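You operate a simulated robot arm through the tools that you are given. There is no shell and no other tool.

You run a simulated robot arm. Do the job below in one go: nothing can be reset, and whatever is moved stays where it is left.

TASK
Move the round orange plug from the red collar to the green collar.
Fine: on the pale socket plate; free the red collar first; then lock the green collar, and the yellow collar, which is loose too. Leave the other plugs.

The check looks at the end state, three seconds after you hand in, the way a careful person would. Anything else that was tipped, shoved, dropped, spilled or broken makes it a failure.

THE ROBOT
A 7-joint arm with a fingered hand on a trunk, on a base that drives. Base frame: it is fixed to the floor where the robot stands at the start and does not move with it; the origin is under the middle of the robot, x ahead of it, y to its left, z up. Readings come in m, rad, newtons and seconds.
With the tool pointing down near the work surface it reaches from about 0.28 to 0.8 m from the robot's upright axis, wherever it stands. Its first joint turns from -2.007 to 2.007 rad. Places, roughly: green collar of the pale socket plate [-1.9, -2.2, 1]; port in the green collar [-1.9, -2.2, 1]; red collar of the pale socket plate [-2, -2.2, 1]; round blue plug [-1.5, -6.75, 0.75]; round green plug [-1.75, -6.75, 0.75]; round orange plug (4x4x6 cm) [-2, -2.2, 1]; round purple plug (4x4x6 cm) [-1.8, -2.2, 1]; round white plug (4x4x6 cm) [-0.3, -6.2, 0.5]; round yellow plug [-1.5, -6.75, 0.75]; yellow collar of the pale socket plate [-1.8, -2.2, 1]. Payload 5 kg.
The TCP is the grasp point between the finger pads, 0.032 m short of the fingertips. In the tool frame z runs along the fingers and y along their closing line. The gripper opens to 0.16 m. The gripper's body begins 0.089 m behind the TCP. The gripper is a hand of 4 fingers: y runs from the thumb to the fingers, the wrist lies at [0, 0, -0.267] in the tool frame.
Orientation is told as [roll, pitch, yaw] about the base's x, y, z axes, in that order, counted from this pose: with the fingers straight down and closing along the base's y, the tool's x points along the base's -x, its y along +y and its z along -z.

THE INTERFACE
- The arm moves only by the tool arm_command. Its argument "rows" is a list of rows, each a list of 6 numbers: the shift along the tool's x, y, z in cm, then the turn, a rotation vector about the tool's x, y, z in degrees. In form: [[tx, ty, tz, rx, ry, rz], ...]. A call has 1 to 20 rows; each row shifts and turns the commanded pose from where the row before left it, along the tool's axes as they then stand. Each row takes 0.2 s and may step no farther than 0.05 m and 0.15 rad from the row before; otherwise, the whole call is refused. Where a pose cannot be reached the arm comes as near as it can. A force on the tool above 40 N (or 10 N above the force at the start of the call, whichever is more), or a blocked arm, ends the call early, and 0.2 s more pass. In this call time passes only in rows, and 0.2 s behind the last. It gives the time, the measured TCP pose, the force on the tool (base axes), the opening and the grip force at its end, in the units of the frame above (readings bear some noise), with the torque about the TCP (base axes, N m) and any sound that the robot's microphone picked up.
- Cameras (640 x 400 px; columns grow to the right, rows downward): "scene" is now at [0.0287, 0.1532, 1.5922]; the picture's right is [-0.04, -1.00, 0.00], its down [-0.56, 0.02, -0.83] and it looks along [0.83, -0.04, -0.56] (base axes); focal length 281 px, centre (320, 200). "wrist" rides on the gripper at [0.08, -0.004, -0.114] in the tool frame; the picture's right is [0.05, 1.00, 0.00], its down [-0.82, 0.04, -0.58] and it looks along [-0.58, 0.03, 0.82] (tool axes); focal length 265 px, centre (320, 200). There is no depth. A picture from a camera that has moved, and an enlarged one, comes with that camera's place and axes in the base frame and with its lens.
- capture(camera): a new picture of that camera. No time passes.
- lift_body(by): slides the trunk up (or, below 0, down) by that many m; the arm and the scene camera ride with it, the base frame stays. It gives what a move gives, with no picture.
- base_move(legs): drives the robot by 1 to 6 legs, each [ahead, turn to the left] in m and rad, along the robot's own axes; the way and the turn of a leg run together, so that a leg with both is an arc; at most 1.5 m and 3.142 rad a leg. The arm and the cameras ride along, it lands a little off, and it stops where it bumps. It gives what a move gives.
- set_fingers(finger1, finger2, finger3, thumb_bend): sets how far each is bent, from 0 (flat) to 100 (curled in); at 30 the hand is open as for a grip, at 70 the pads meet at the TCP. One left out holds its place. A second passes; each finger stops where it meets its share of the squeeze, and holds until it gets a number again. It is the only way to open and close the hand. It gives what a move gives, with no picture; readings hold the bend of each and the force on the fingers (four entries, about 0 where the hand has none), thumb and palm.
- pan_tilt(pan, tilt): turns the head with the scene camera to pan (to the left, within 2.705 rad either way) and tilt (down, from -0.506 to 1.204), counted from straight ahead of the robot. It gives what a move gives.
- inspect(camera, box): a new picture of the part [left, top, right, bottom] of that camera's present view, enlarged. No time passes.
- close_job(): hands the job in; it is judged then, once.

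Places have to be worked out from the pictures, the camera data and where the tool is seen. Open the gripper and draw the arm clear of the work before you hand the job in, unless the task says otherwise.

The tools are called after "Call:" as name(argument=value, ...) on one line, values as JSON. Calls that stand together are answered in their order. arm_command: Moves the arm, as the interface text tells. Its arguments: {"type":"object","properties":{"rows":{"type":"array"}},"required":["rows"]} The other tools are called the same way: lift_body (by) slides the trunk up or down; set_fingers (finger1, finger2, finger3, thumb_bend) moves the fingers one by one; base_move (legs) drives the base; pan_tilt (pan, tilt) turns the head that bears the scene camera; capture (camera) takes a picture; inspect (camera, box) takes an enlarged picture of a part of a camera's view; close_job () hands the job in.

At the start:

```text
time_s: 0.0
tcp_pos: [0.5825, 0.2413, 1.1584]
ee_rot: [0.0, -0.001, -0.001]
contact_force: [-0.3, -0.3, 1.1]
moment: [0.03, 0.03, -0.01]
gripper_width: 0.16
grasp_force: 0.1
shape: jaw
bend: [30.0, 30.0, 30.0, 30.0]
finger forces: [0.0, 0.0, 0.1, 0.1, 0.0, 0.0]
trunk travel left (down, up): [-0.7, 0.29]
robot x, y, heading: [0.0005, 0.0011, 0.003]
head pan, tilt: [-0.044, 0.59]
```

scene: 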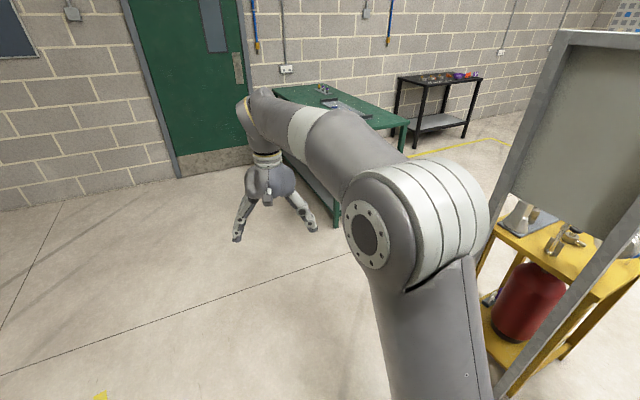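
wrist: 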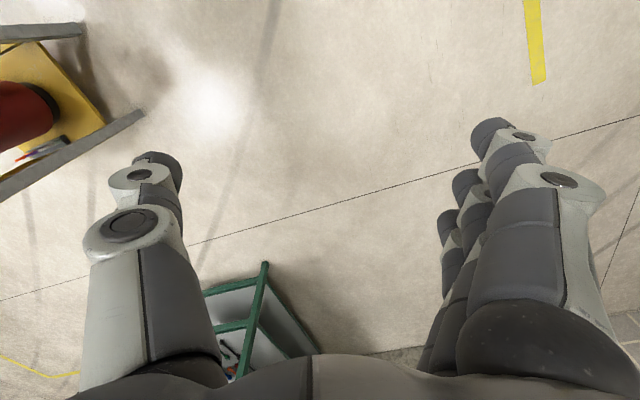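

The pictures show the room ahead of the robot, but the socket plate lies behind right at about [-1.9, -2.2, 1]. I turn the head toward it to look first.

Call:
pan_tilt(pan=-2.3, tilt=0.3)

```text
time_s: 2.1
tcp_pos: [0.5814, 0.2395, 1.1575]
ee_rot: [0.0, 0.002, 0.001]
contact_force: [-0.1, 0.1, 0.3]
moment: [-0.02, -0.02, -0.02]
gripper_width: 0.1601
grasp_force: 0.1
shape: jaw
bend: [30.0, 30.0, 30.0, 30.0]
finger forces: [0.0, 0.1, 0.0, 0.0, 0.1, 0.1]
trunk travel left (down, up): [-0.7, 0.29]
robot x, y, heading: [0.0022, 0.0002, -0.001]
head pan, tilt: [-2.3, 0.3]
```

The head is now turned to the back right. I take a picture.

Call:
capture(camera="scene")

```text
taken
camera scene: at [-0.1221, 0.0874, 1.6189], right [-0.75, 0.67, 0.0], down [0.2, 0.22, -0.96], along [-0.64, -0.71, -0.3], focal length 281 px, centre (320, 200)
```

scene: 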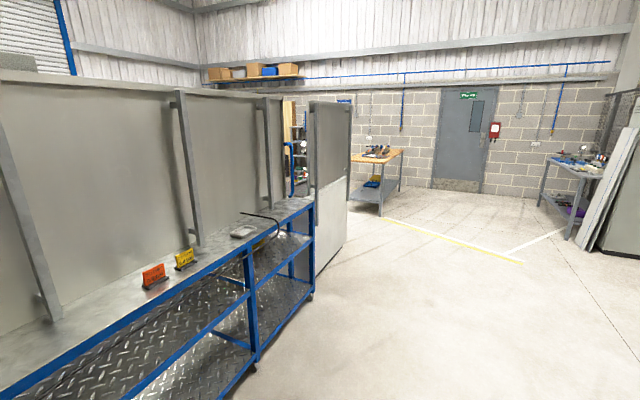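

The way to the plate seems screened by a partition wall and a blue bench. I look around more to understand the layout.

Call:
inspect(camera="scene", box=[220, 80, 420, 280])

Call:
pan_tilt(pan=-1.4, tilt=0.4)

Call:
capture(camera="scene")

Call:
pan_tilt(pan=2.6, tilt=0.4)

Call:
capture(camera="scene")

```text
2.00 times, centred on (320, 180) of scene
camera zoom: at [-0.1221, 0.0874, 1.6189], right [-0.75, 0.67, 0.0], down [0.2, 0.22, -0.96], along [-0.64, -0.71, -0.3], focal length 562 px, centre (320, 240)
```

zoom: 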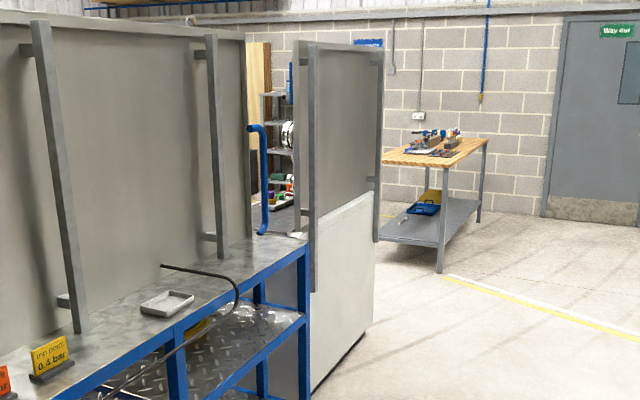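

```text
time_s: 3.3
tcp_pos: [0.5813, 0.2409, 1.1568]
ee_rot: [-0.001, 0.0, -0.001]
contact_force: [0.1, 0.1, 0.7]
moment: [0.0, -0.01, 0.02]
gripper_width: 0.1598
grasp_force: 0.0
shape: jaw
bend: [30.0, 30.0, 30.0, 30.0]
finger forces: [0.0, 0.0, 0.0, 0.0, 0.0, 0.0]
trunk travel left (down, up): [-0.7, 0.29]
robot x, y, heading: [-0.002, 0.0034, -0.003]
head pan, tilt: [-1.4, 0.4]
```

```text
taken
camera scene: at [-0.0442, 0.0658, 1.6096], right [-0.99, -0.17, 0.0], down [-0.07, 0.38, -0.92], along [0.16, -0.91, -0.39], focal length 281 px, centre (320, 200)
```

scene: 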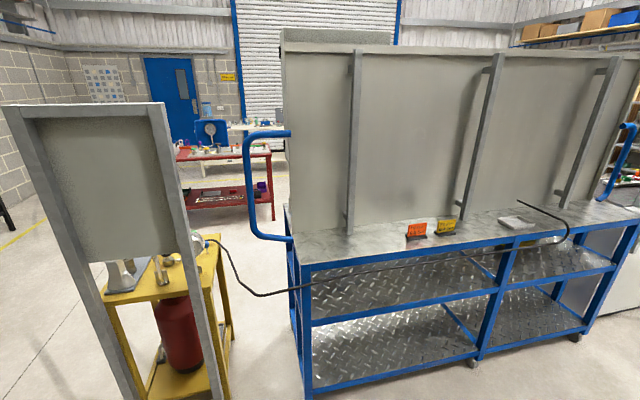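

```text
time_s: 6.6
tcp_pos: [0.5812, 0.241, 1.1585]
ee_rot: [-0.001, 0.001, 0.001]
contact_force: [0.5, 0.4, 0.5]
moment: [0.0, 0.03, -0.01]
gripper_width: 0.1598
grasp_force: 0.0
shape: jaw
bend: [30.0, 30.0, 30.0, 30.0]
finger forces: [0.0, 0.0, 0.0, 0.0, 0.0, 0.0]
trunk travel left (down, up): [-0.7, 0.29]
robot x, y, heading: [-0.0011, 0.0004, -0.003]
head pan, tilt: [2.601, 0.4]
```

```text
taken
camera scene: at [-0.1393, 0.2048, 1.6096], right [0.52, 0.86, 0.0], down [0.33, -0.2, -0.92], along [-0.79, 0.47, -0.39], focal length 281 px, centre (320, 200)
```

scene: 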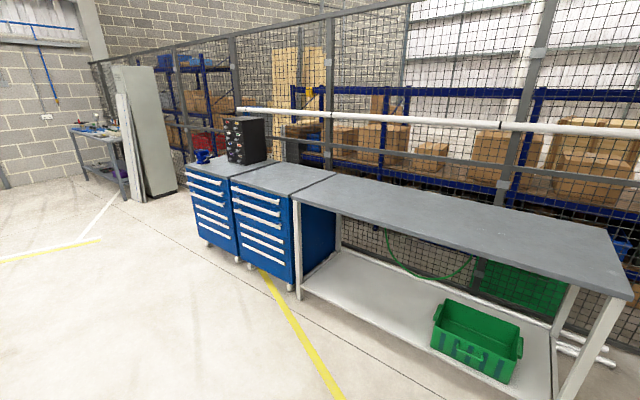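

The plate should project near column 301, row 175 in the first view, right in the gap between the cart's screen and the panel. I turn back and zoom there.

Call:
pan_tilt(pan=-2.3, tilt=0.3)

Call:
inspect(camera="scene", box=[270, 130, 334, 210])

```text
time_s: 10.4
tcp_pos: [0.5798, 0.2414, 1.1589]
ee_rot: [0.001, -0.001, 0.002]
contact_force: [-0.4, 0.5, 0.4]
moment: [0.02, -0.02, 0.04]
gripper_width: 0.16
grasp_force: 0.1
shape: jaw
bend: [30.0, 30.0, 30.0, 30.0]
finger forces: [0.0, 0.0, 0.0, 0.0, 0.0, 0.0]
trunk travel left (down, up): [-0.7, 0.29]
robot x, y, heading: [-0.0026, 0.002, 0.004]
head pan, tilt: [-2.3, 0.3]
```

```text
5.00 times, centred on (302, 170) of scene
camera zoom: at [-0.1221, 0.0875, 1.6189], right [-0.75, 0.67, 0.0], down [0.2, 0.22, -0.96], along [-0.64, -0.71, -0.3], focal length 1406 px, centre (410, 350)
```

zoom: 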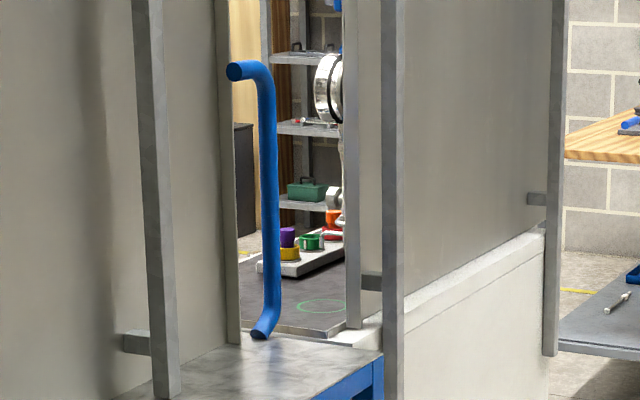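

The plate sits on a dark table behind the screen: purple in yellow collar, green collar empty, orange plug in the red collar. I must drive round behind the screens, so I survey the surroundings to choose a clear route.

Call:
pan_tilt(pan=1.5, tilt=0.5)

Call:
capture(camera="scene")

Call:
pan_tilt(pan=-2.7, tilt=0.3)

Call:
capture(camera="scene")

Call:
pan_tilt(pan=-0.7, tilt=0.6)

Call:
capture(camera="scene")

```text
time_s: 13.6
tcp_pos: [0.5813, 0.2411, 1.1579]
ee_rot: [0.001, 0.0, 0.0]
contact_force: [0.0, -0.2, -1.0]
moment: [0.0, 0.0, -0.02]
gripper_width: 0.1598
grasp_force: 0.0
shape: jaw
bend: [30.0, 30.0, 30.0, 30.0]
finger forces: [0.0, 0.1, 0.0, 0.1, 0.0, 0.0]
trunk travel left (down, up): [-0.7, 0.29]
robot x, y, heading: [-0.0038, 0.0005, 0.0]
head pan, tilt: [1.499, 0.499]
```

```text
taken
camera scene: at [-0.0534, 0.2478, 1.6004], right [1.0, -0.07, 0.0], down [-0.03, -0.48, -0.88], along [0.06, 0.88, -0.48], focal length 281 px, centre (320, 200)
```

scene: 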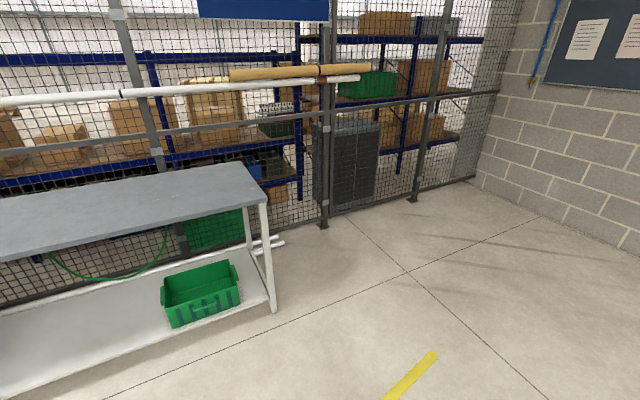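

```text
time_s: 17.0
tcp_pos: [0.5806, 0.2405, 1.1587]
ee_rot: [0.001, 0.001, 0.0]
contact_force: [-0.3, 0.1, 0.0]
moment: [-0.01, 0.0, 0.01]
gripper_width: 0.16
grasp_force: 0.0
shape: jaw
bend: [30.0, 30.0, 30.0, 30.0]
finger forces: [0.0, 0.0, 0.1, 0.0, 0.0, 0.1]
trunk travel left (down, up): [-0.7, 0.29]
robot x, y, heading: [-0.0004, -0.0022, 0.0]
head pan, tilt: [-2.7, 0.3]
```

```text
taken
camera scene: at [-0.1443, 0.1172, 1.6189], right [-0.43, 0.9, 0.0], down [0.27, 0.13, -0.96], along [-0.86, -0.41, -0.3], focal length 281 px, centre (320, 200)
```

scene: 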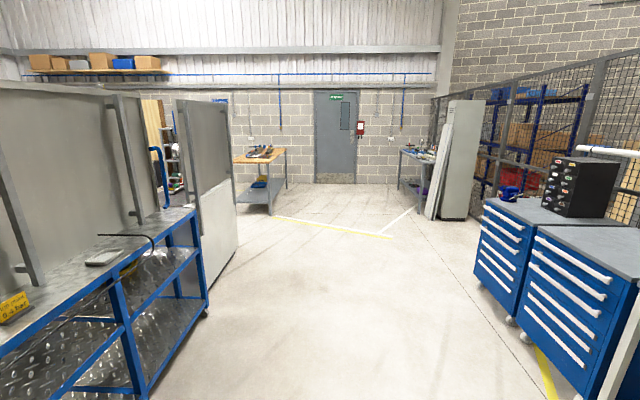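

```text
time_s: 18.9
tcp_pos: [0.5816, 0.2407, 1.1573]
ee_rot: [-0.001, 0.0, 0.0]
contact_force: [-0.5, 0.8, 0.5]
moment: [0.0, 0.0, -0.01]
gripper_width: 0.1599
grasp_force: 0.1
shape: jaw
bend: [30.0, 30.0, 30.0, 30.0]
finger forces: [0.1, 0.0, 0.0, 0.0, 0.0, 0.0]
trunk travel left (down, up): [-0.7, 0.29]
robot x, y, heading: [-0.0001, -0.0007, -0.001]
head pan, tilt: [-0.7, 0.6]
```

```text
taken
camera scene: at [0.0077, 0.1001, 1.5914], right [-0.64, -0.76, 0.0], down [-0.43, 0.36, -0.83], along [0.63, -0.53, -0.56], focal length 281 px, centre (320, 200)
```

scene: 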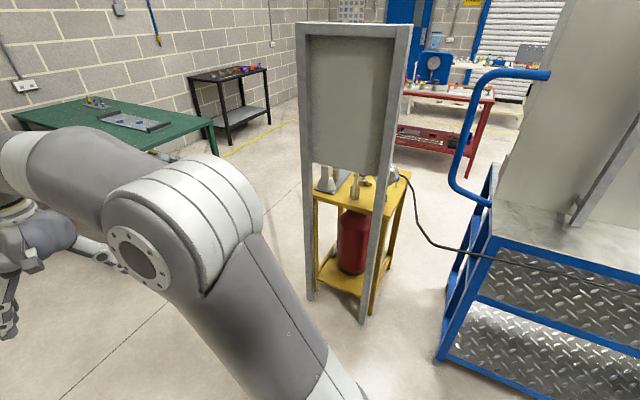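

Hose and yellow stand block the left way around, while the corridor to the back right is wide and clear. I turn left in place (bench there is 1.6 m off) and drive toward about [-2.4, -0.85].

Call:
base_move(legs=[[0, 1.75], [0, 1.73], [1.3, 0]])

Call:
pan_tilt(pan=0.5, tilt=0.35)

Call:
capture(camera="scene")

```text
time_s: 33.9
tcp_pos: [-1.7449, -0.7891, 1.1573]
ee_rot: [0.0, -0.002, -2.852]
contact_force: [0.4, -0.6, 0.3]
moment: [0.0, 0.02, 0.02]
gripper_width: 0.16
grasp_force: 0.0
shape: jaw
bend: [30.0, 30.0, 30.0, 30.0]
finger forces: [0.0, 0.1, 0.0, 0.0, 0.0, 0.0]
trunk travel left (down, up): [-0.7, 0.29]
robot x, y, heading: [-1.2577, -0.3924, -2.846]
head pan, tilt: [-0.7, 0.6]
```

```text
time_s: 35.3
tcp_pos: [-1.7447, -0.7897, 1.1578]
ee_rot: [0.0, 0.001, -2.853]
contact_force: [-0.3, 1.1, 0.9]
moment: [-0.01, -0.01, -0.03]
gripper_width: 0.16
grasp_force: 0.1
shape: jaw
bend: [30.0, 30.0, 30.0, 30.0]
finger forces: [0.1, 0.1, 0.0, 0.0, 0.0, 0.0]
trunk travel left (down, up): [-0.7, 0.29]
robot x, y, heading: [-1.2609, -0.3932, -2.847]
head pan, tilt: [0.499, 0.351]
```

```text
taken
camera scene: at [-1.2201, -0.5928, 1.6141], right [-0.71, 0.71, 0.0], down [0.24, 0.24, -0.94], along [-0.66, -0.67, -0.34], focal length 281 px, centre (320, 200)
```

scene: 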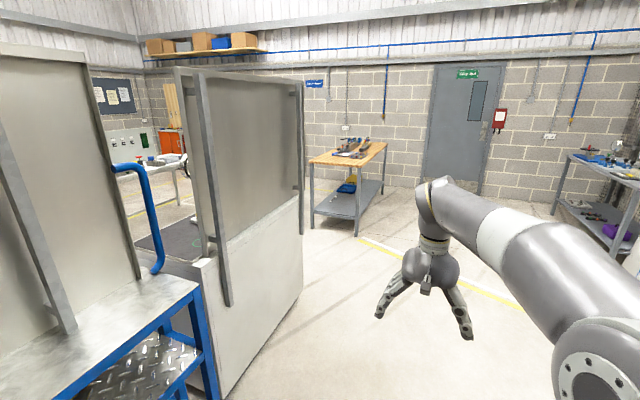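

The table's closed front runs from about (-1.6,-1.8) to (-2.56,-2.18); the gap past its far corner to the wooden bench is over a metre. I drive on to about (-2.8,-1.2) and look behind the screen.

Call:
base_move(legs=[[0, 0.19], [1.5, 0], [0.3, 0]])

Call:
pan_tilt(pan=1.1, tilt=0.35)

Call:
capture(camera="scene")

```text
time_s: 45.2
tcp_pos: [-3.2871, -1.7282, 1.1573]
ee_rot: [0.001, 0.0, -2.662]
contact_force: [-0.6, -0.5, -0.2]
moment: [-0.01, -0.02, 0.02]
gripper_width: 0.1598
grasp_force: 0.0
shape: jaw
bend: [30.0, 30.0, 30.0, 30.0]
finger forces: [0.0, 0.0, 0.0, 0.0, 0.1, 0.0]
trunk travel left (down, up): [-0.7, 0.29]
robot x, y, heading: [-2.8838, -1.2471, -2.662]
head pan, tilt: [0.499, 0.351]
```

```text
time_s: 46.2
tcp_pos: [-3.2863, -1.7278, 1.1576]
ee_rot: [0.0, 0.0, -2.662]
contact_force: [0.1, -0.3, 0.4]
moment: [0.0, 0.01, -0.02]
gripper_width: 0.1599
grasp_force: 0.1
shape: jaw
bend: [30.0, 30.0, 30.0, 30.0]
finger forces: [0.0, 0.0, 0.0, 0.0, 0.0, 0.1]
trunk travel left (down, up): [-0.7, 0.29]
robot x, y, heading: [-2.8808, -1.2445, -2.659]
head pan, tilt: [1.1, 0.351]
```

```text
taken
camera scene: at [-2.7555, -1.4511, 1.6141], right [-1.0, -0.01, 0.0], down [0.0, 0.34, -0.94], along [0.01, -0.94, -0.34], focal length 281 px, centre (320, 200)
```

scene: 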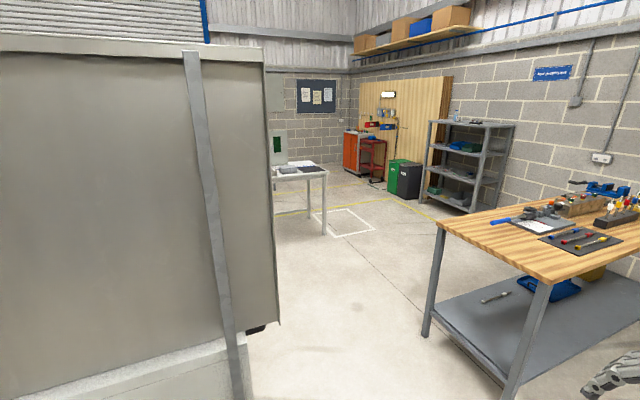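

The floor behind is free: the wooden bench's nearest corner is near (-3.45,-3.05), and the screen corner near (-2.56,-2.18). I tuck the arm to the robot's midline so it passes the gap safely.

Call:
arm_command(rows=[[1.5, -4, 0, 0, 0, 0], [1.5, -4, 0, 0, 0, 0], [1.5, -4, 0, 0, 0, 0], [1.5, -4, 0, 0, 0, 0], [1.5, -4, 0, 0, 0, 0], [1.5, -4, 0, 0, 0, 0]])

```text
time_s: 47.6
tcp_pos: [-3.3182, -1.4694, 1.1542]
ee_rot: [0.0, 0.0, -2.66]
contact_force: [-0.4, 0.6, -1.3]
moment: [-0.02, -0.02, 0.02]
gripper_width: 0.1599
grasp_force: 0.0
shape: jaw
bend: [30.0, 30.0, 30.0, 30.0]
finger forces: [0.0, 0.0, 0.1, 0.1, 0.0, 0.0]
trunk travel left (down, up): [-0.7, 0.29]
robot x, y, heading: [-2.8773, -1.2461, -2.657]
head pan, tilt: [1.1, 0.351]
```

The arm is now on the midline. I drive through the gap to about (-3.12,-2.2) and look to the left at the table.

Call:
base_move(legs=[[0, 0.843], [0.98, 0]])

Call:
pan_tilt(pan=1.3, tilt=0.5)

Call:
capture(camera="scene")

```text
time_s: 54.8
tcp_pos: [-3.2314, -2.653, 1.1552]
ee_rot: [0.001, 0.0, -1.812]
contact_force: [-0.1, 0.2, 0.5]
moment: [-0.04, -0.02, 0.01]
gripper_width: 0.1599
grasp_force: 0.0
shape: jaw
bend: [30.0, 30.0, 30.0, 30.0]
finger forces: [0.1, 0.0, 0.0, 0.0, 0.1, 0.1]
trunk travel left (down, up): [-0.7, 0.29]
robot x, y, heading: [-3.1131, -2.1772, -1.811]
head pan, tilt: [1.1, 0.351]
```

```text
time_s: 55.6
tcp_pos: [-3.2319, -2.6537, 1.1554]
ee_rot: [-0.001, 0.0, -1.812]
contact_force: [0.1, -0.2, -0.8]
moment: [-0.03, 0.02, 0.01]
gripper_width: 0.16
grasp_force: 0.1
shape: jaw
bend: [30.0, 30.0, 30.0, 30.0]
finger forces: [0.0, 0.1, 0.0, 0.1, 0.0, 0.0]
trunk travel left (down, up): [-0.7, 0.29]
robot x, y, heading: [-3.1124, -2.1791, -1.811]
head pan, tilt: [1.3, 0.499]
```

```text
taken
camera scene: at [-2.8667, -2.2023, 1.6005], right [-0.49, -0.87, 0.0], down [-0.42, 0.23, -0.88], along [0.77, -0.43, -0.48], focal length 281 px, centre (320, 200)
```

scene: 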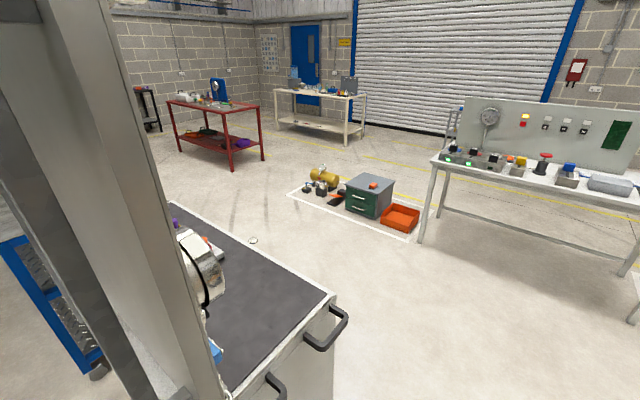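

The table is a trolley with a dark top; its open long side faces away from the screen, and the floor there is free. I drive around the trolley's near end at more than half a metre distance, to about (-1.75,-3.1).

Call:
base_move(legs=[[0, 0.565], [1.13, 0], [0, 1.395]])

Call:
pan_tilt(pan=0.9, tilt=0.4)

Call:
capture(camera="scene")

```text
time_s: 66.3
tcp_pos: [-2.2806, -3.2091, 1.1538]
ee_rot: [0.001, -0.001, 0.132]
contact_force: [-0.4, 0.7, -0.3]
moment: [-0.02, 0.0, 0.03]
gripper_width: 0.1601
grasp_force: 0.1
shape: jaw
bend: [30.0, 30.0, 30.0, 30.0]
finger forces: [0.0, 0.0, 0.0, 0.0, 0.0, 0.1]
trunk travel left (down, up): [-0.7, 0.29]
robot x, y, heading: [-2.7677, -3.2716, 0.135]
head pan, tilt: [1.3, 0.499]
```

```text
time_s: 67.2
tcp_pos: [-2.2812, -3.2107, 1.1541]
ee_rot: [-0.001, 0.0, 0.133]
contact_force: [0.5, 0.0, 0.2]
moment: [-0.04, 0.0, 0.02]
gripper_width: 0.1597
grasp_force: 0.0
shape: jaw
bend: [30.0, 30.0, 30.0, 30.0]
finger forces: [0.0, 0.0, 0.1, 0.0, 0.0, 0.0]
trunk travel left (down, up): [-0.7, 0.29]
robot x, y, heading: [-2.7662, -3.2757, 0.133]
head pan, tilt: [0.901, 0.4]
```

```text
taken
camera scene: at [-2.7994, -3.0457, 1.6096], right [0.86, -0.51, 0.0], down [-0.2, -0.33, -0.92], along [0.47, 0.79, -0.39], focal length 281 px, centre (320, 200)
```

scene: 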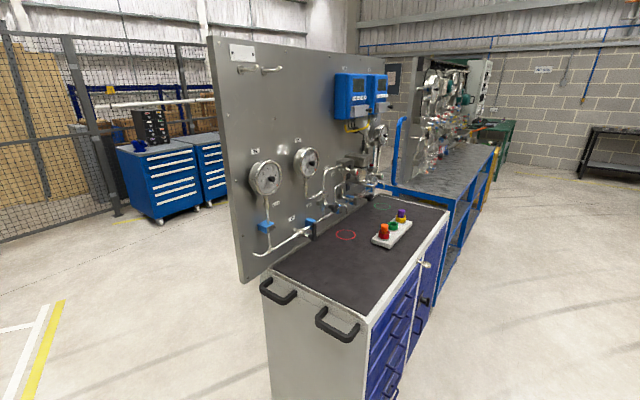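

Now the trolley is clear: a gauge panel at the back, the pale plate with its three collars near the front edge. I zoom in on the plate.

Call:
inspect(camera="scene", box=[330, 180, 450, 260])

```text
5.00 times, centred on (390, 220) of scene
camera zoom: at [-2.7994, -3.0457, 1.6096], right [0.86, -0.51, 0.0], down [-0.2, -0.33, -0.92], along [0.47, 0.79, -0.39], focal length 1406 px, centre (-30, 100)
```

zoom: 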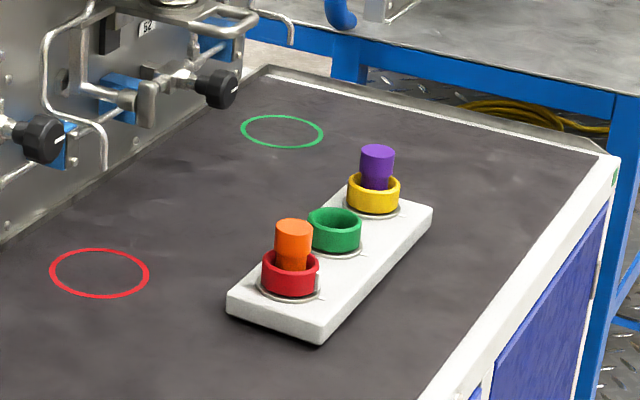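

From this view I judge the red collar at about (-1.965,-2.22), green (-1.873,-2.184), yellow (-1.775,-2.14), tops near z 0.95, row turned about 23°. I drive to a staging point about 0.95 m in front and turn to face the trolley.

Call:
base_move(legs=[[0, 0.035], [1.28, 0], [0, 1.8]])

Call:
pan_tilt(pan=0.0, tilt=0.6)

Call:
capture(camera="scene")

Call:
capture(camera="wrist")

```text
time_s: 78.2
tcp_pos: [-1.7015, -2.6091, 1.1562]
ee_rot: [0.001, 0.0, 1.946]
contact_force: [1.0, -0.1, 0.1]
moment: [-0.03, 0.02, 0.04]
gripper_width: 0.1597
grasp_force: 0.1
shape: jaw
bend: [30.0, 30.0, 30.0, 30.0]
finger forces: [0.0, 0.0, 0.0, 0.0, 0.0, 0.1]
trunk travel left (down, up): [-0.7, 0.29]
robot x, y, heading: [-1.52, -3.0659, 1.947]
head pan, tilt: [0.901, 0.4]
```

```text
time_s: 79.4
tcp_pos: [-1.7013, -2.6081, 1.1557]
ee_rot: [0.0, 0.0, 1.946]
contact_force: [-0.1, 0.2, 0.2]
moment: [-0.03, -0.04, -0.01]
gripper_width: 0.1598
grasp_force: 0.0
shape: jaw
bend: [30.0, 30.0, 30.0, 30.0]
finger forces: [0.0, 0.1, 0.0, 0.0, 0.1, 0.0]
trunk travel left (down, up): [-0.7, 0.29]
robot x, y, heading: [-1.5209, -3.0652, 1.946]
head pan, tilt: [0.0, 0.6]
```

```text
taken
camera scene: at [-1.6793, -3.0956, 1.5914], right [0.93, 0.37, 0.0], down [0.21, -0.53, -0.83], along [-0.3, 0.77, -0.56], focal length 281 px, centre (320, 200)
```

scene: 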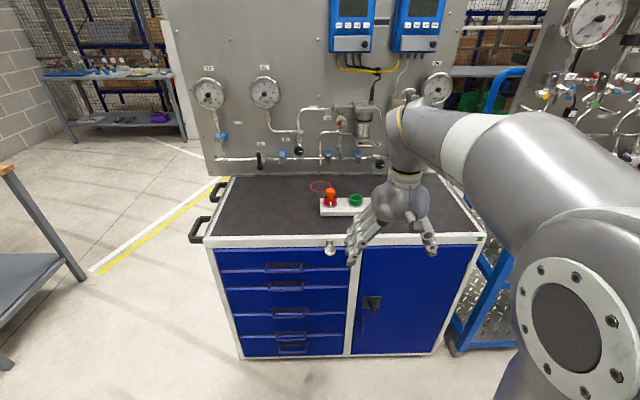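

```text
taken
camera wrist: at [-1.6667, -2.6815, 1.2695], right [-0.91, -0.41, 0.0], down [-0.34, 0.74, 0.58], along [-0.24, 0.53, -0.82], focal length 265 px, centre (320, 200)
```

wrist: 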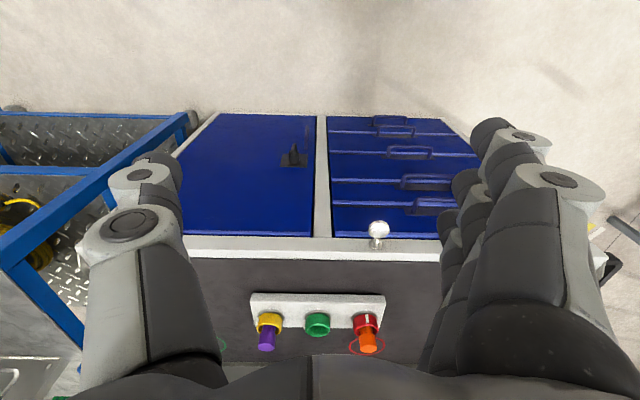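

The three collars lie about 0.95 m ahead, and the wrist view agrees with my estimate. Before driving closer I look down to see the footprint of the base.

Call:
pan_tilt(pan=0.0, tilt=1.2)

Call:
capture(camera="scene")

Call:
inspect(camera="wrist", box=[220, 270, 420, 370])

```text
time_s: 80.4
tcp_pos: [-1.6998, -2.6084, 1.1549]
ee_rot: [0.0, -0.001, 1.946]
contact_force: [0.7, -0.9, 0.5]
moment: [0.01, 0.0, -0.02]
gripper_width: 0.1596
grasp_force: 0.1
shape: jaw
bend: [30.0, 30.0, 30.0, 30.0]
finger forces: [0.0, 0.0, 0.0, 0.0, 0.0, 0.0]
trunk travel left (down, up): [-0.7, 0.29]
robot x, y, heading: [-1.5258, -3.0628, 1.942]
head pan, tilt: [0.0, 1.201]
```

```text
taken
camera scene: at [-1.6674, -3.1257, 1.5468], right [0.93, 0.37, 0.0], down [0.34, -0.87, -0.36], along [-0.13, 0.34, -0.93], focal length 281 px, centre (320, 200)
```

scene: 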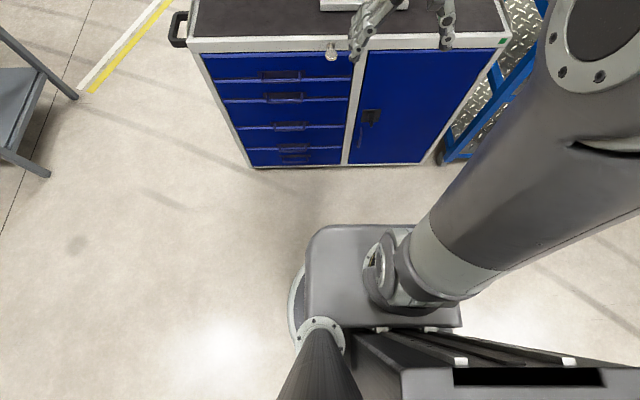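

```text
3.20 times, centred on (320, 320) of wrist
camera zoom: at [-1.6667, -2.6815, 1.2695], right [-0.91, -0.41, 0.0], down [-0.34, 0.74, 0.58], along [-0.24, 0.53, -0.82], focal length 849 px, centre (320, -184)
```

zoom: 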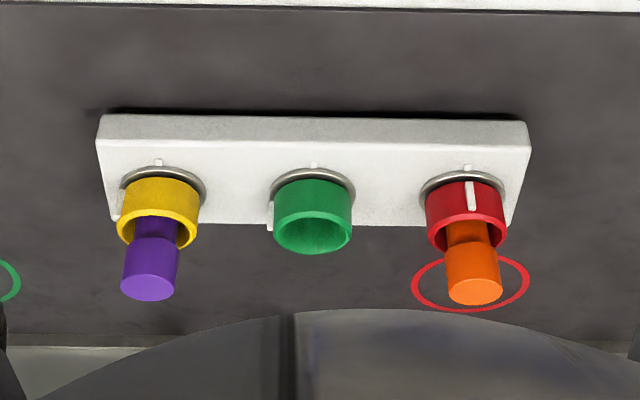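

Now the lock marks are clear: each base ring has a white tick on the robot's side; the red collar's stripe is aligned (locked), while green and yellow have their stripes about 90° off, to the robot's right. The base front reaches about 0.35 m and the trolley front is about 0.78 m ahead, so I advance 0.28 m.

Call:
base_move(legs=[[0.28, 0.0]])

Call:
capture(camera="scene")

Call:
capture(camera="wrist")

```text
time_s: 82.4
tcp_pos: [-1.8032, -2.3517, 1.1556]
ee_rot: [0.001, 0.001, 1.948]
contact_force: [-0.3, -0.6, -0.1]
moment: [-0.02, 0.02, 0.01]
gripper_width: 0.1598
grasp_force: 0.1
shape: jaw
bend: [30.0, 30.0, 30.0, 30.0]
finger forces: [0.0, 0.0, 0.0, 0.1, 0.0, 0.0]
trunk travel left (down, up): [-0.7, 0.29]
robot x, y, heading: [-1.6236, -2.8085, 1.947]
head pan, tilt: [0.0, 1.201]
```

```text
taken
camera scene: at [-1.7691, -2.868, 1.5468], right [0.93, 0.37, 0.0], down [0.34, -0.87, -0.36], along [-0.13, 0.34, -0.93], focal length 281 px, centre (320, 200)
```

scene: 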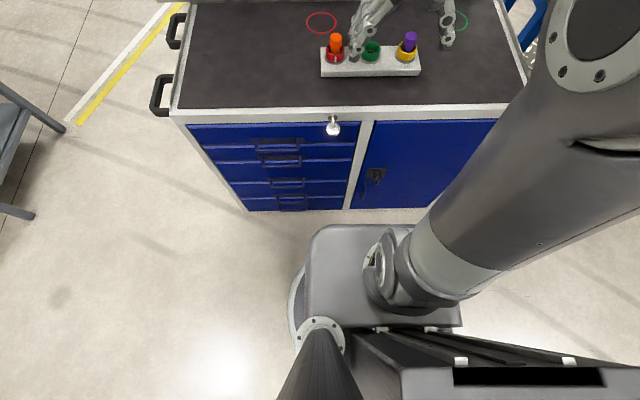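

```text
taken
camera wrist: at [-1.7696, -2.4239, 1.2692], right [-0.91, -0.42, 0.0], down [-0.34, 0.74, 0.58], along [-0.24, 0.52, -0.82], focal length 265 px, centre (320, 200)
```

wrist: 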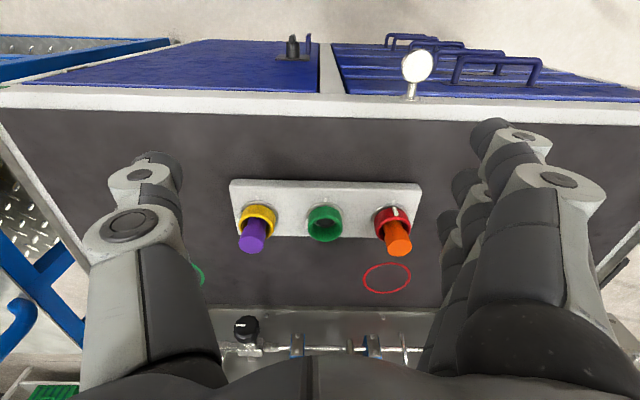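

The base now stands about 0.67 m from the collars. I zoom the wrist view on the plate to measure the collars precisely.

Call:
inspect(camera="wrist", box=[220, 160, 440, 300])

Call:
inspect(camera="scene", box=[300, 20, 440, 100])

```text
2.86 times, centred on (330, 230) of wrist
camera zoom: at [-1.7696, -2.4239, 1.2692], right [-0.91, -0.42, 0.0], down [-0.34, 0.74, 0.58], along [-0.24, 0.52, -0.82], focal length 758 px, centre (291, 114)
```

zoom: 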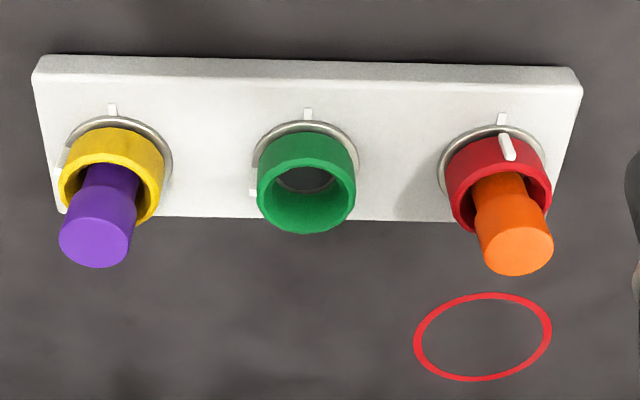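

```text
4.57 times, centred on (370, 60) of scene
camera zoom: at [-1.7691, -2.868, 1.5468], right [0.93, 0.37, 0.0], down [0.34, -0.87, -0.36], along [-0.13, 0.34, -0.93], focal length 1285 px, centre (91, 840)
```

zoom: 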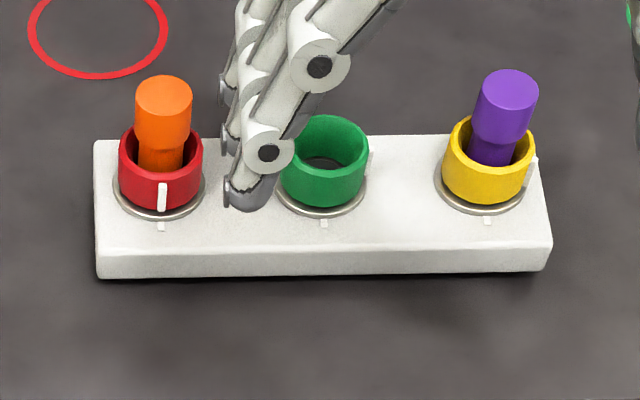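

Combining both views, in the robot's frame (ahead, left) I put red at (0.672, 0.115), green at (0.674, 0.016), yellow at (0.676, -0.085), rims near z 0.97 and plug tops near 1.007. The collars are about 5.2 cm wide and must turn about 90° counter-clockwise (from above) to free; I first turn the hand clockwise 90° here, high up, to test the wrist's range.

Call:
arm_command(rows=[[0, 0, 0, 0, 0, 8.2], [0, 0, 0, 0, 0, 8.2], [0, 0, 0, 0, 0, 8.2], [0, 0, 0, 0, 0, 8.2], [0, 0, 0, 0, 0, 8.2], [0, 0, 0, 0, 0, 8.2], [0, 0, 0, 0, 0, 8.2], [0, 0, 0, 0, 0, 8.2], [0, 0, 0, 0, 0, 8.2], [0, 0, 0, 0, 0, 8.2], [0, 0, 0, 0, 0, 8.0]])

Call:
capture(camera="wrist")

Call:
capture(camera="scene")

```text
time_s: 84.8
tcp_pos: [-1.8037, -2.3521, 1.1544]
ee_rot: [-0.001, 0.0, 0.375]
contact_force: [0.0, 0.1, -0.5]
moment: [0.03, -0.01, 0.0]
gripper_width: 0.16
grasp_force: 0.0
shape: jaw
bend: [30.0, 30.0, 30.0, 30.0]
finger forces: [0.1, 0.0, 0.1, 0.1, 0.0, 0.0]
trunk travel left (down, up): [-0.7, 0.29]
robot x, y, heading: [-1.6217, -2.805, 1.948]
head pan, tilt: [0.0, 1.201]
```

```text
taken
camera wrist: at [-1.8758, -2.3853, 1.2691], right [-0.41, 0.91, 0.0], down [0.74, 0.34, 0.58], along [0.53, 0.24, -0.82], focal length 265 px, centre (320, 200)
```

wrist: 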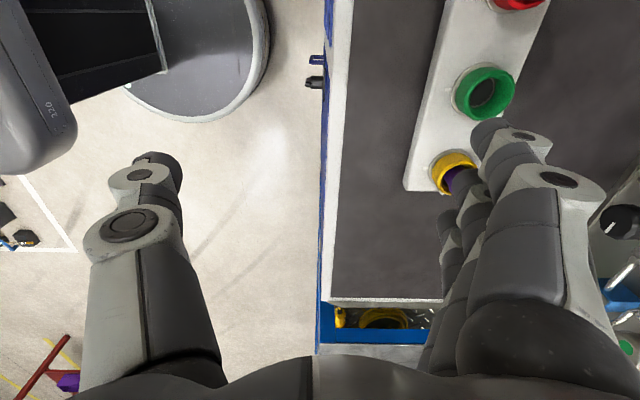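

```text
taken
camera scene: at [-1.7688, -2.8688, 1.5468], right [0.93, 0.37, 0.0], down [0.34, -0.87, -0.36], along [-0.13, 0.34, -0.93], focal length 281 px, centre (320, 200)
```

scene: 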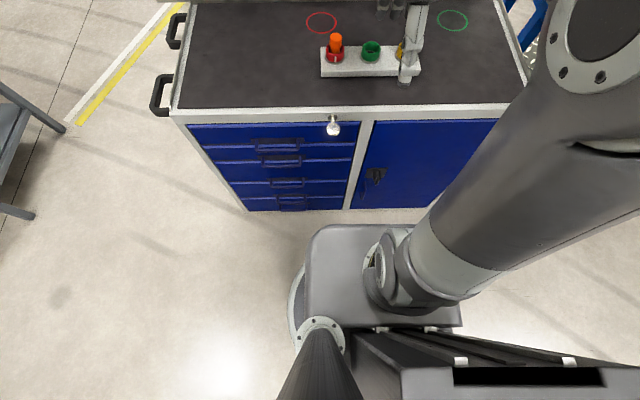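

The wrist turned freely. I now move the open hand above the red collar at the same height, and tilt the head to centre the plate.

Call:
arm_command(rows=[[2.32, 3.62, 0, 0, 0, 0], [2.32, 3.62, 0, 0, 0, 0], [2.32, 3.62, 0, 0, 0, 0], [2.32, 3.62, 0, 0, 0, 0], [2.32, 3.62, 0, 0, 0, 0]])

Call:
pan_tilt(pan=-0.1, tilt=0.72)

Call:
capture(camera="wrist")

Call:
capture(camera="scene")

```text
time_s: 86.0
tcp_pos: [-1.9779, -2.2283, 1.153]
ee_rot: [-0.002, -0.002, 0.378]
contact_force: [0.1, 0.6, 0.9]
moment: [-0.04, -0.01, 0.04]
gripper_width: 0.1601
grasp_force: 0.1
shape: jaw
bend: [30.0, 30.0, 30.0, 30.0]
finger forces: [0.0, 0.0, 0.0, 0.0, 0.0, 0.0]
trunk travel left (down, up): [-0.7, 0.29]
robot x, y, heading: [-1.6248, -2.8079, 1.945]
head pan, tilt: [0.0, 1.201]
```

```text
time_s: 86.9
tcp_pos: [-1.9785, -2.2288, 1.1534]
ee_rot: [0.0, 0.0, 0.379]
contact_force: [0.5, 0.2, -0.2]
moment: [0.01, 0.0, 0.0]
gripper_width: 0.16
grasp_force: 0.2
shape: jaw
bend: [30.0, 30.0, 30.0, 30.0]
finger forces: [0.0, 0.1, 0.0, 0.1, 0.1, 0.0]
trunk travel left (down, up): [-0.7, 0.29]
robot x, y, heading: [-1.6225, -2.8068, 1.949]
head pan, tilt: [-0.099, 0.721]
```

```text
taken
camera wrist: at [-2.0505, -2.2625, 1.268], right [-0.42, 0.91, 0.0], down [0.74, 0.34, 0.58], along [0.53, 0.24, -0.82], focal length 265 px, centre (320, 200)
```

wrist: 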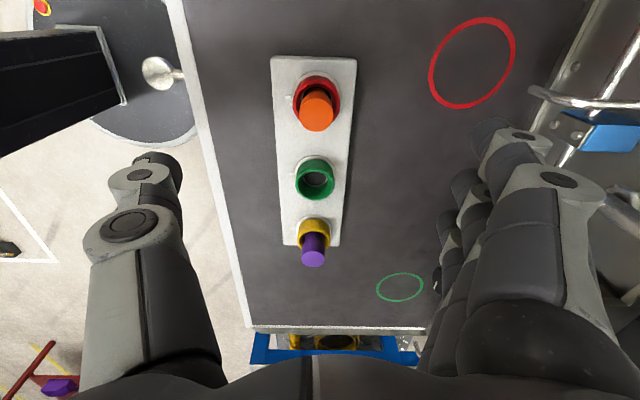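

```text
taken
camera scene: at [-1.7713, -2.8399, 1.5809], right [0.96, 0.27, 0.0], down [0.18, -0.64, -0.75], along [-0.21, 0.72, -0.66], focal length 281 px, centre (320, 200)
```

scene: 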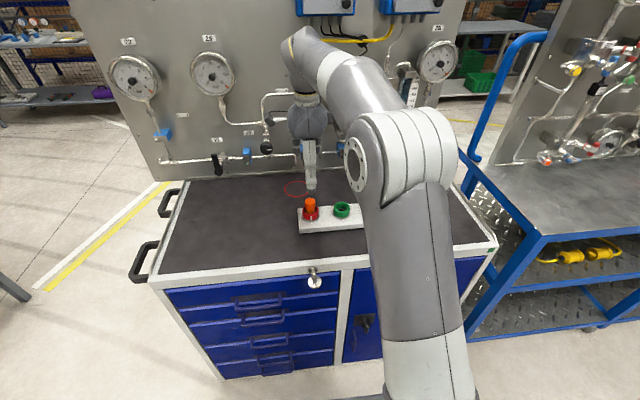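

The hand is almost exactly over the red collar. I zoom the wrist view to measure the remaining offset and the stripe angles.

Call:
inspect(camera="wrist", box=[250, 50, 390, 140])

Call:
inspect(camera="wrist", box=[250, 140, 390, 280])

Call:
inspect(camera="scene", box=[260, 130, 400, 250])

```text
4.44 times, centred on (320, 95) of wrist
camera zoom: at [-2.0505, -2.2625, 1.268], right [-0.42, 0.91, 0.0], down [0.74, 0.34, 0.58], along [0.53, 0.24, -0.82], focal length 1180 px, centre (320, 667)
```

zoom: 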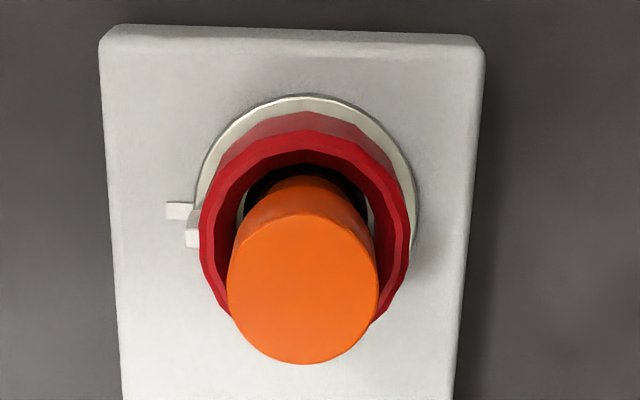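

```text
2.86 times, centred on (320, 210) of wrist
camera zoom: at [-2.0505, -2.2625, 1.268], right [-0.42, 0.91, 0.0], down [0.74, 0.34, 0.58], along [0.53, 0.24, -0.82], focal length 758 px, centre (320, 171)
```

zoom: 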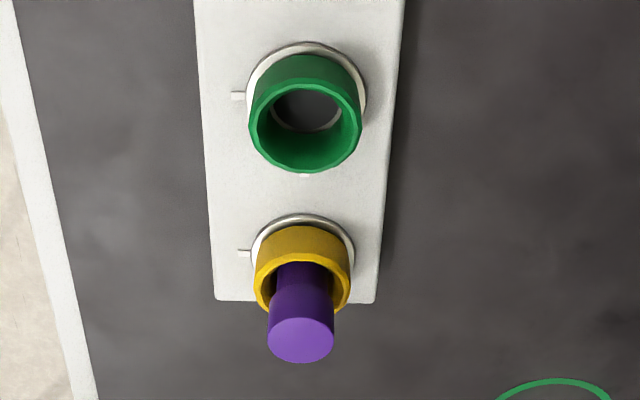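

```text
3.33 times, centred on (330, 190) of scene
camera zoom: at [-1.7713, -2.8399, 1.5809], right [0.96, 0.27, 0.0], down [0.18, -0.64, -0.75], along [-0.21, 0.72, -0.66], focal length 937 px, centre (287, 233)
```

zoom: 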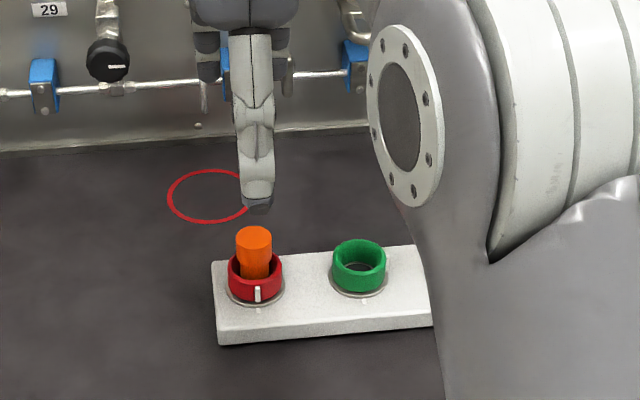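

The red collar lies 3 mm toward the robot from the tool axis; cross-checking both cameras puts plug tops at z≈1.014, rim≈0.975, plate top≈0.947. I descend around the plug with the open hand to TCP z≈1.0, then check.

Call:
arm_command(rows=[[0, -0.1, 4, 0, 0, 0], [0, -0.1, 4, 0, 0, 0], [0, -0.1, 4, 0, 0, 0], [0, 0, 3.3, 0, 0, 0]])

Call:
capture(camera="wrist")

Call:
inspect(camera="scene", box=[260, 130, 400, 250])

```text
time_s: 87.9
tcp_pos: [-1.979, -2.2287, 1.0009]
ee_rot: [-0.002, 0.001, 0.377]
contact_force: [0.0, 0.4, 0.4]
moment: [-0.01, 0.01, -0.05]
gripper_width: 0.1602
grasp_force: 0.1
shape: jaw
bend: [30.0, 30.0, 30.0, 30.0]
finger forces: [0.1, 0.1, 0.0, 0.0, 0.0, 0.0]
trunk travel left (down, up): [-0.7, 0.29]
robot x, y, heading: [-1.6233, -2.81, 1.947]
head pan, tilt: [-0.099, 0.721]
```

```text
taken
camera wrist: at [-2.0529, -2.2617, 1.1154], right [-0.42, 0.91, 0.0], down [0.74, 0.34, 0.58], along [0.53, 0.24, -0.82], focal length 265 px, centre (320, 200)
```

wrist: 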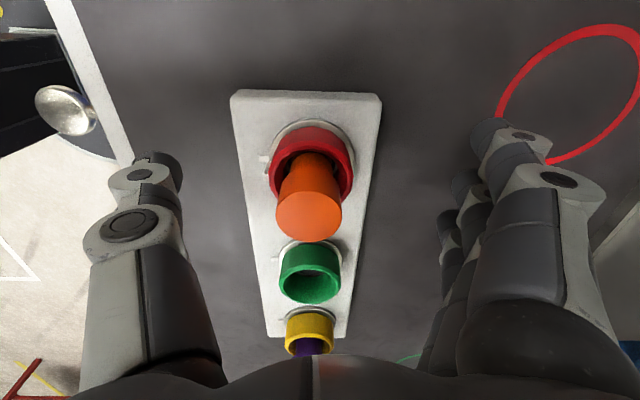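

```text
3.33 times, centred on (330, 190) of scene
camera zoom: at [-1.7717, -2.8395, 1.581], right [0.96, 0.27, 0.0], down [0.18, -0.63, -0.75], along [-0.21, 0.72, -0.66], focal length 937 px, centre (287, 233)
```

zoom: 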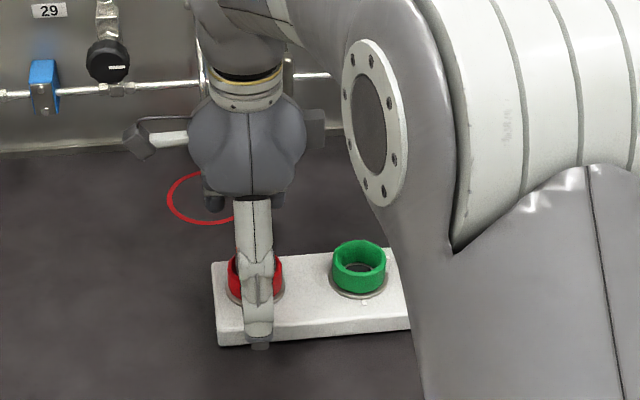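

The hand straddles the red collar and plug. I zoom to measure the centring again at this closer range.

Call:
inspect(camera="wrist", box=[220, 80, 400, 260])

```text
2.22 times, centred on (310, 170) of wrist
camera zoom: at [-2.0529, -2.2617, 1.1154], right [-0.42, 0.91, 0.0], down [0.74, 0.34, 0.58], along [0.53, 0.24, -0.82], focal length 590 px, centre (342, 267)
```

zoom: 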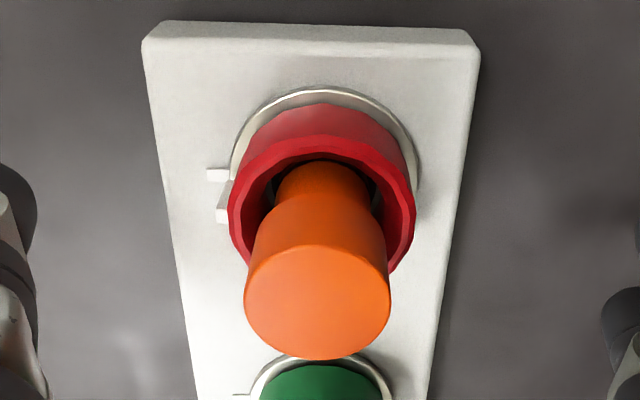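

The collar is about 5 mm toward the thumb side of the tool axis. I correct by 5 mm and lower to TCP z≈0.988 so the fingertips reach roughly 2 cm down the collar without touching the plate.

Call:
arm_command(rows=[[0, -0.5, 0, 0, 0, 0], [0, 0, 0.7, 0, 0, 0], [0, 0, 0.6, 0, 0, 0]])

Call:
set_fingers(finger1=48, finger2=48, finger3=48, thumb_bend=48)

Call:
capture(camera="wrist")

Call:
inspect(camera="scene", box=[260, 130, 400, 250])

```text
time_s: 88.7
tcp_pos: [-1.9764, -2.2333, 0.9885]
ee_rot: [0.0, 0.001, 0.38]
contact_force: [0.5, 0.5, 0.2]
moment: [0.03, 0.01, 0.0]
gripper_width: 0.16
grasp_force: 0.1
shape: jaw
bend: [30.0, 30.0, 30.0, 30.0]
finger forces: [0.1, 0.0, 0.0, 0.0, 0.0, 0.0]
trunk travel left (down, up): [-0.7, 0.29]
robot x, y, heading: [-1.6245, -2.8069, 1.946]
head pan, tilt: [-0.099, 0.721]
```

```text
time_s: 89.7
tcp_pos: [-1.9764, -2.2338, 0.9884]
ee_rot: [0.002, 0.0, 0.377]
contact_force: [0.4, 0.3, 0.0]
moment: [0.02, -0.02, -0.02]
gripper_width: 0.1004
grasp_force: 0.2
shape: fingers
bend: [48.0, 48.0, 48.0, 48.0]
finger forces: [0.0, 0.0, 0.0, 0.0, 0.2, 0.1]
trunk travel left (down, up): [-0.7, 0.29]
robot x, y, heading: [-1.622, -2.8078, 1.95]
head pan, tilt: [-0.099, 0.721]
```

```text
taken
camera wrist: at [-2.0491, -2.2661, 1.1029], right [-0.42, 0.91, 0.0], down [0.74, 0.34, 0.58], along [0.53, 0.24, -0.82], focal length 265 px, centre (320, 200)
```

wrist: 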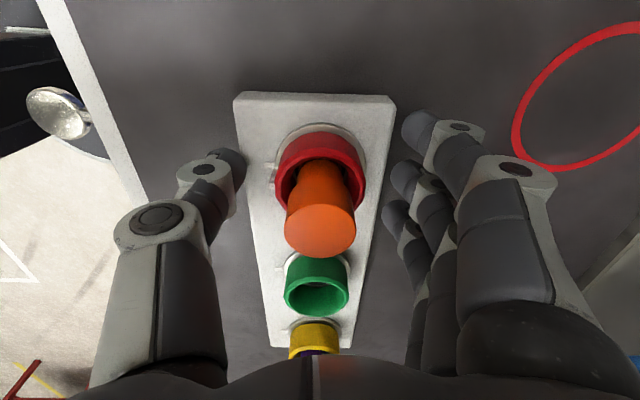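

```text
3.33 times, centred on (330, 190) of scene
camera zoom: at [-1.7714, -2.8399, 1.581], right [0.96, 0.27, 0.0], down [0.18, -0.63, -0.75], along [-0.21, 0.72, -0.66], focal length 937 px, centre (287, 233)
```

zoom: 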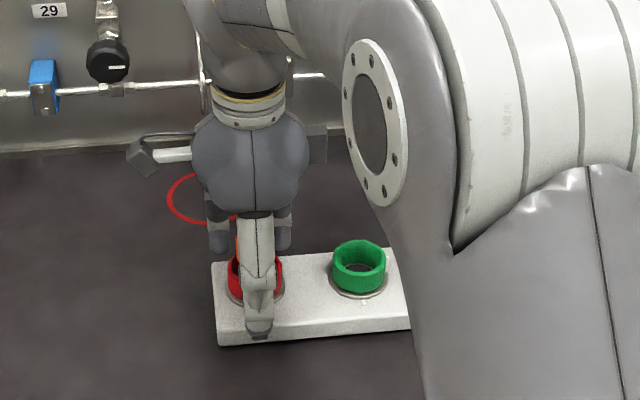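

The collar sits centred between thumb and middle finger with the outer fingers passing by its sides. I pinch it with the middle finger and thumb only, leaving the outer fingers open.

Call:
set_fingers(finger2=72, thumb_bend=72)

Call:
capture(camera="wrist")

```text
time_s: 90.7
tcp_pos: [-1.9761, -2.2345, 0.9885]
ee_rot: [-0.002, 0.001, 0.376]
contact_force: [7.6, -16.0, 0.8]
moment: [-0.22, -0.24, 0.15]
gripper_width: 0.0863
grasp_force: 16.7
shape: fingers
bend: [48.0, 54.0, 48.0, 59.0]
finger forces: [0.0, 8.9, 0.0, 0.1, 24.4, 0.0]
trunk travel left (down, up): [-0.7, 0.29]
robot x, y, heading: [-1.6274, -2.8071, 1.949]
head pan, tilt: [-0.099, 0.721]
```

```text
taken
camera wrist: at [-2.0486, -2.2676, 1.1027], right [-0.42, 0.91, 0.0], down [0.74, 0.34, 0.58], along [0.53, 0.24, -0.82], focal length 265 px, centre (320, 200)
```

wrist: 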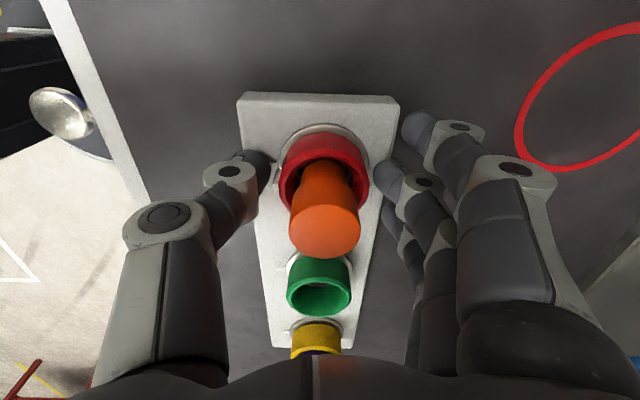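

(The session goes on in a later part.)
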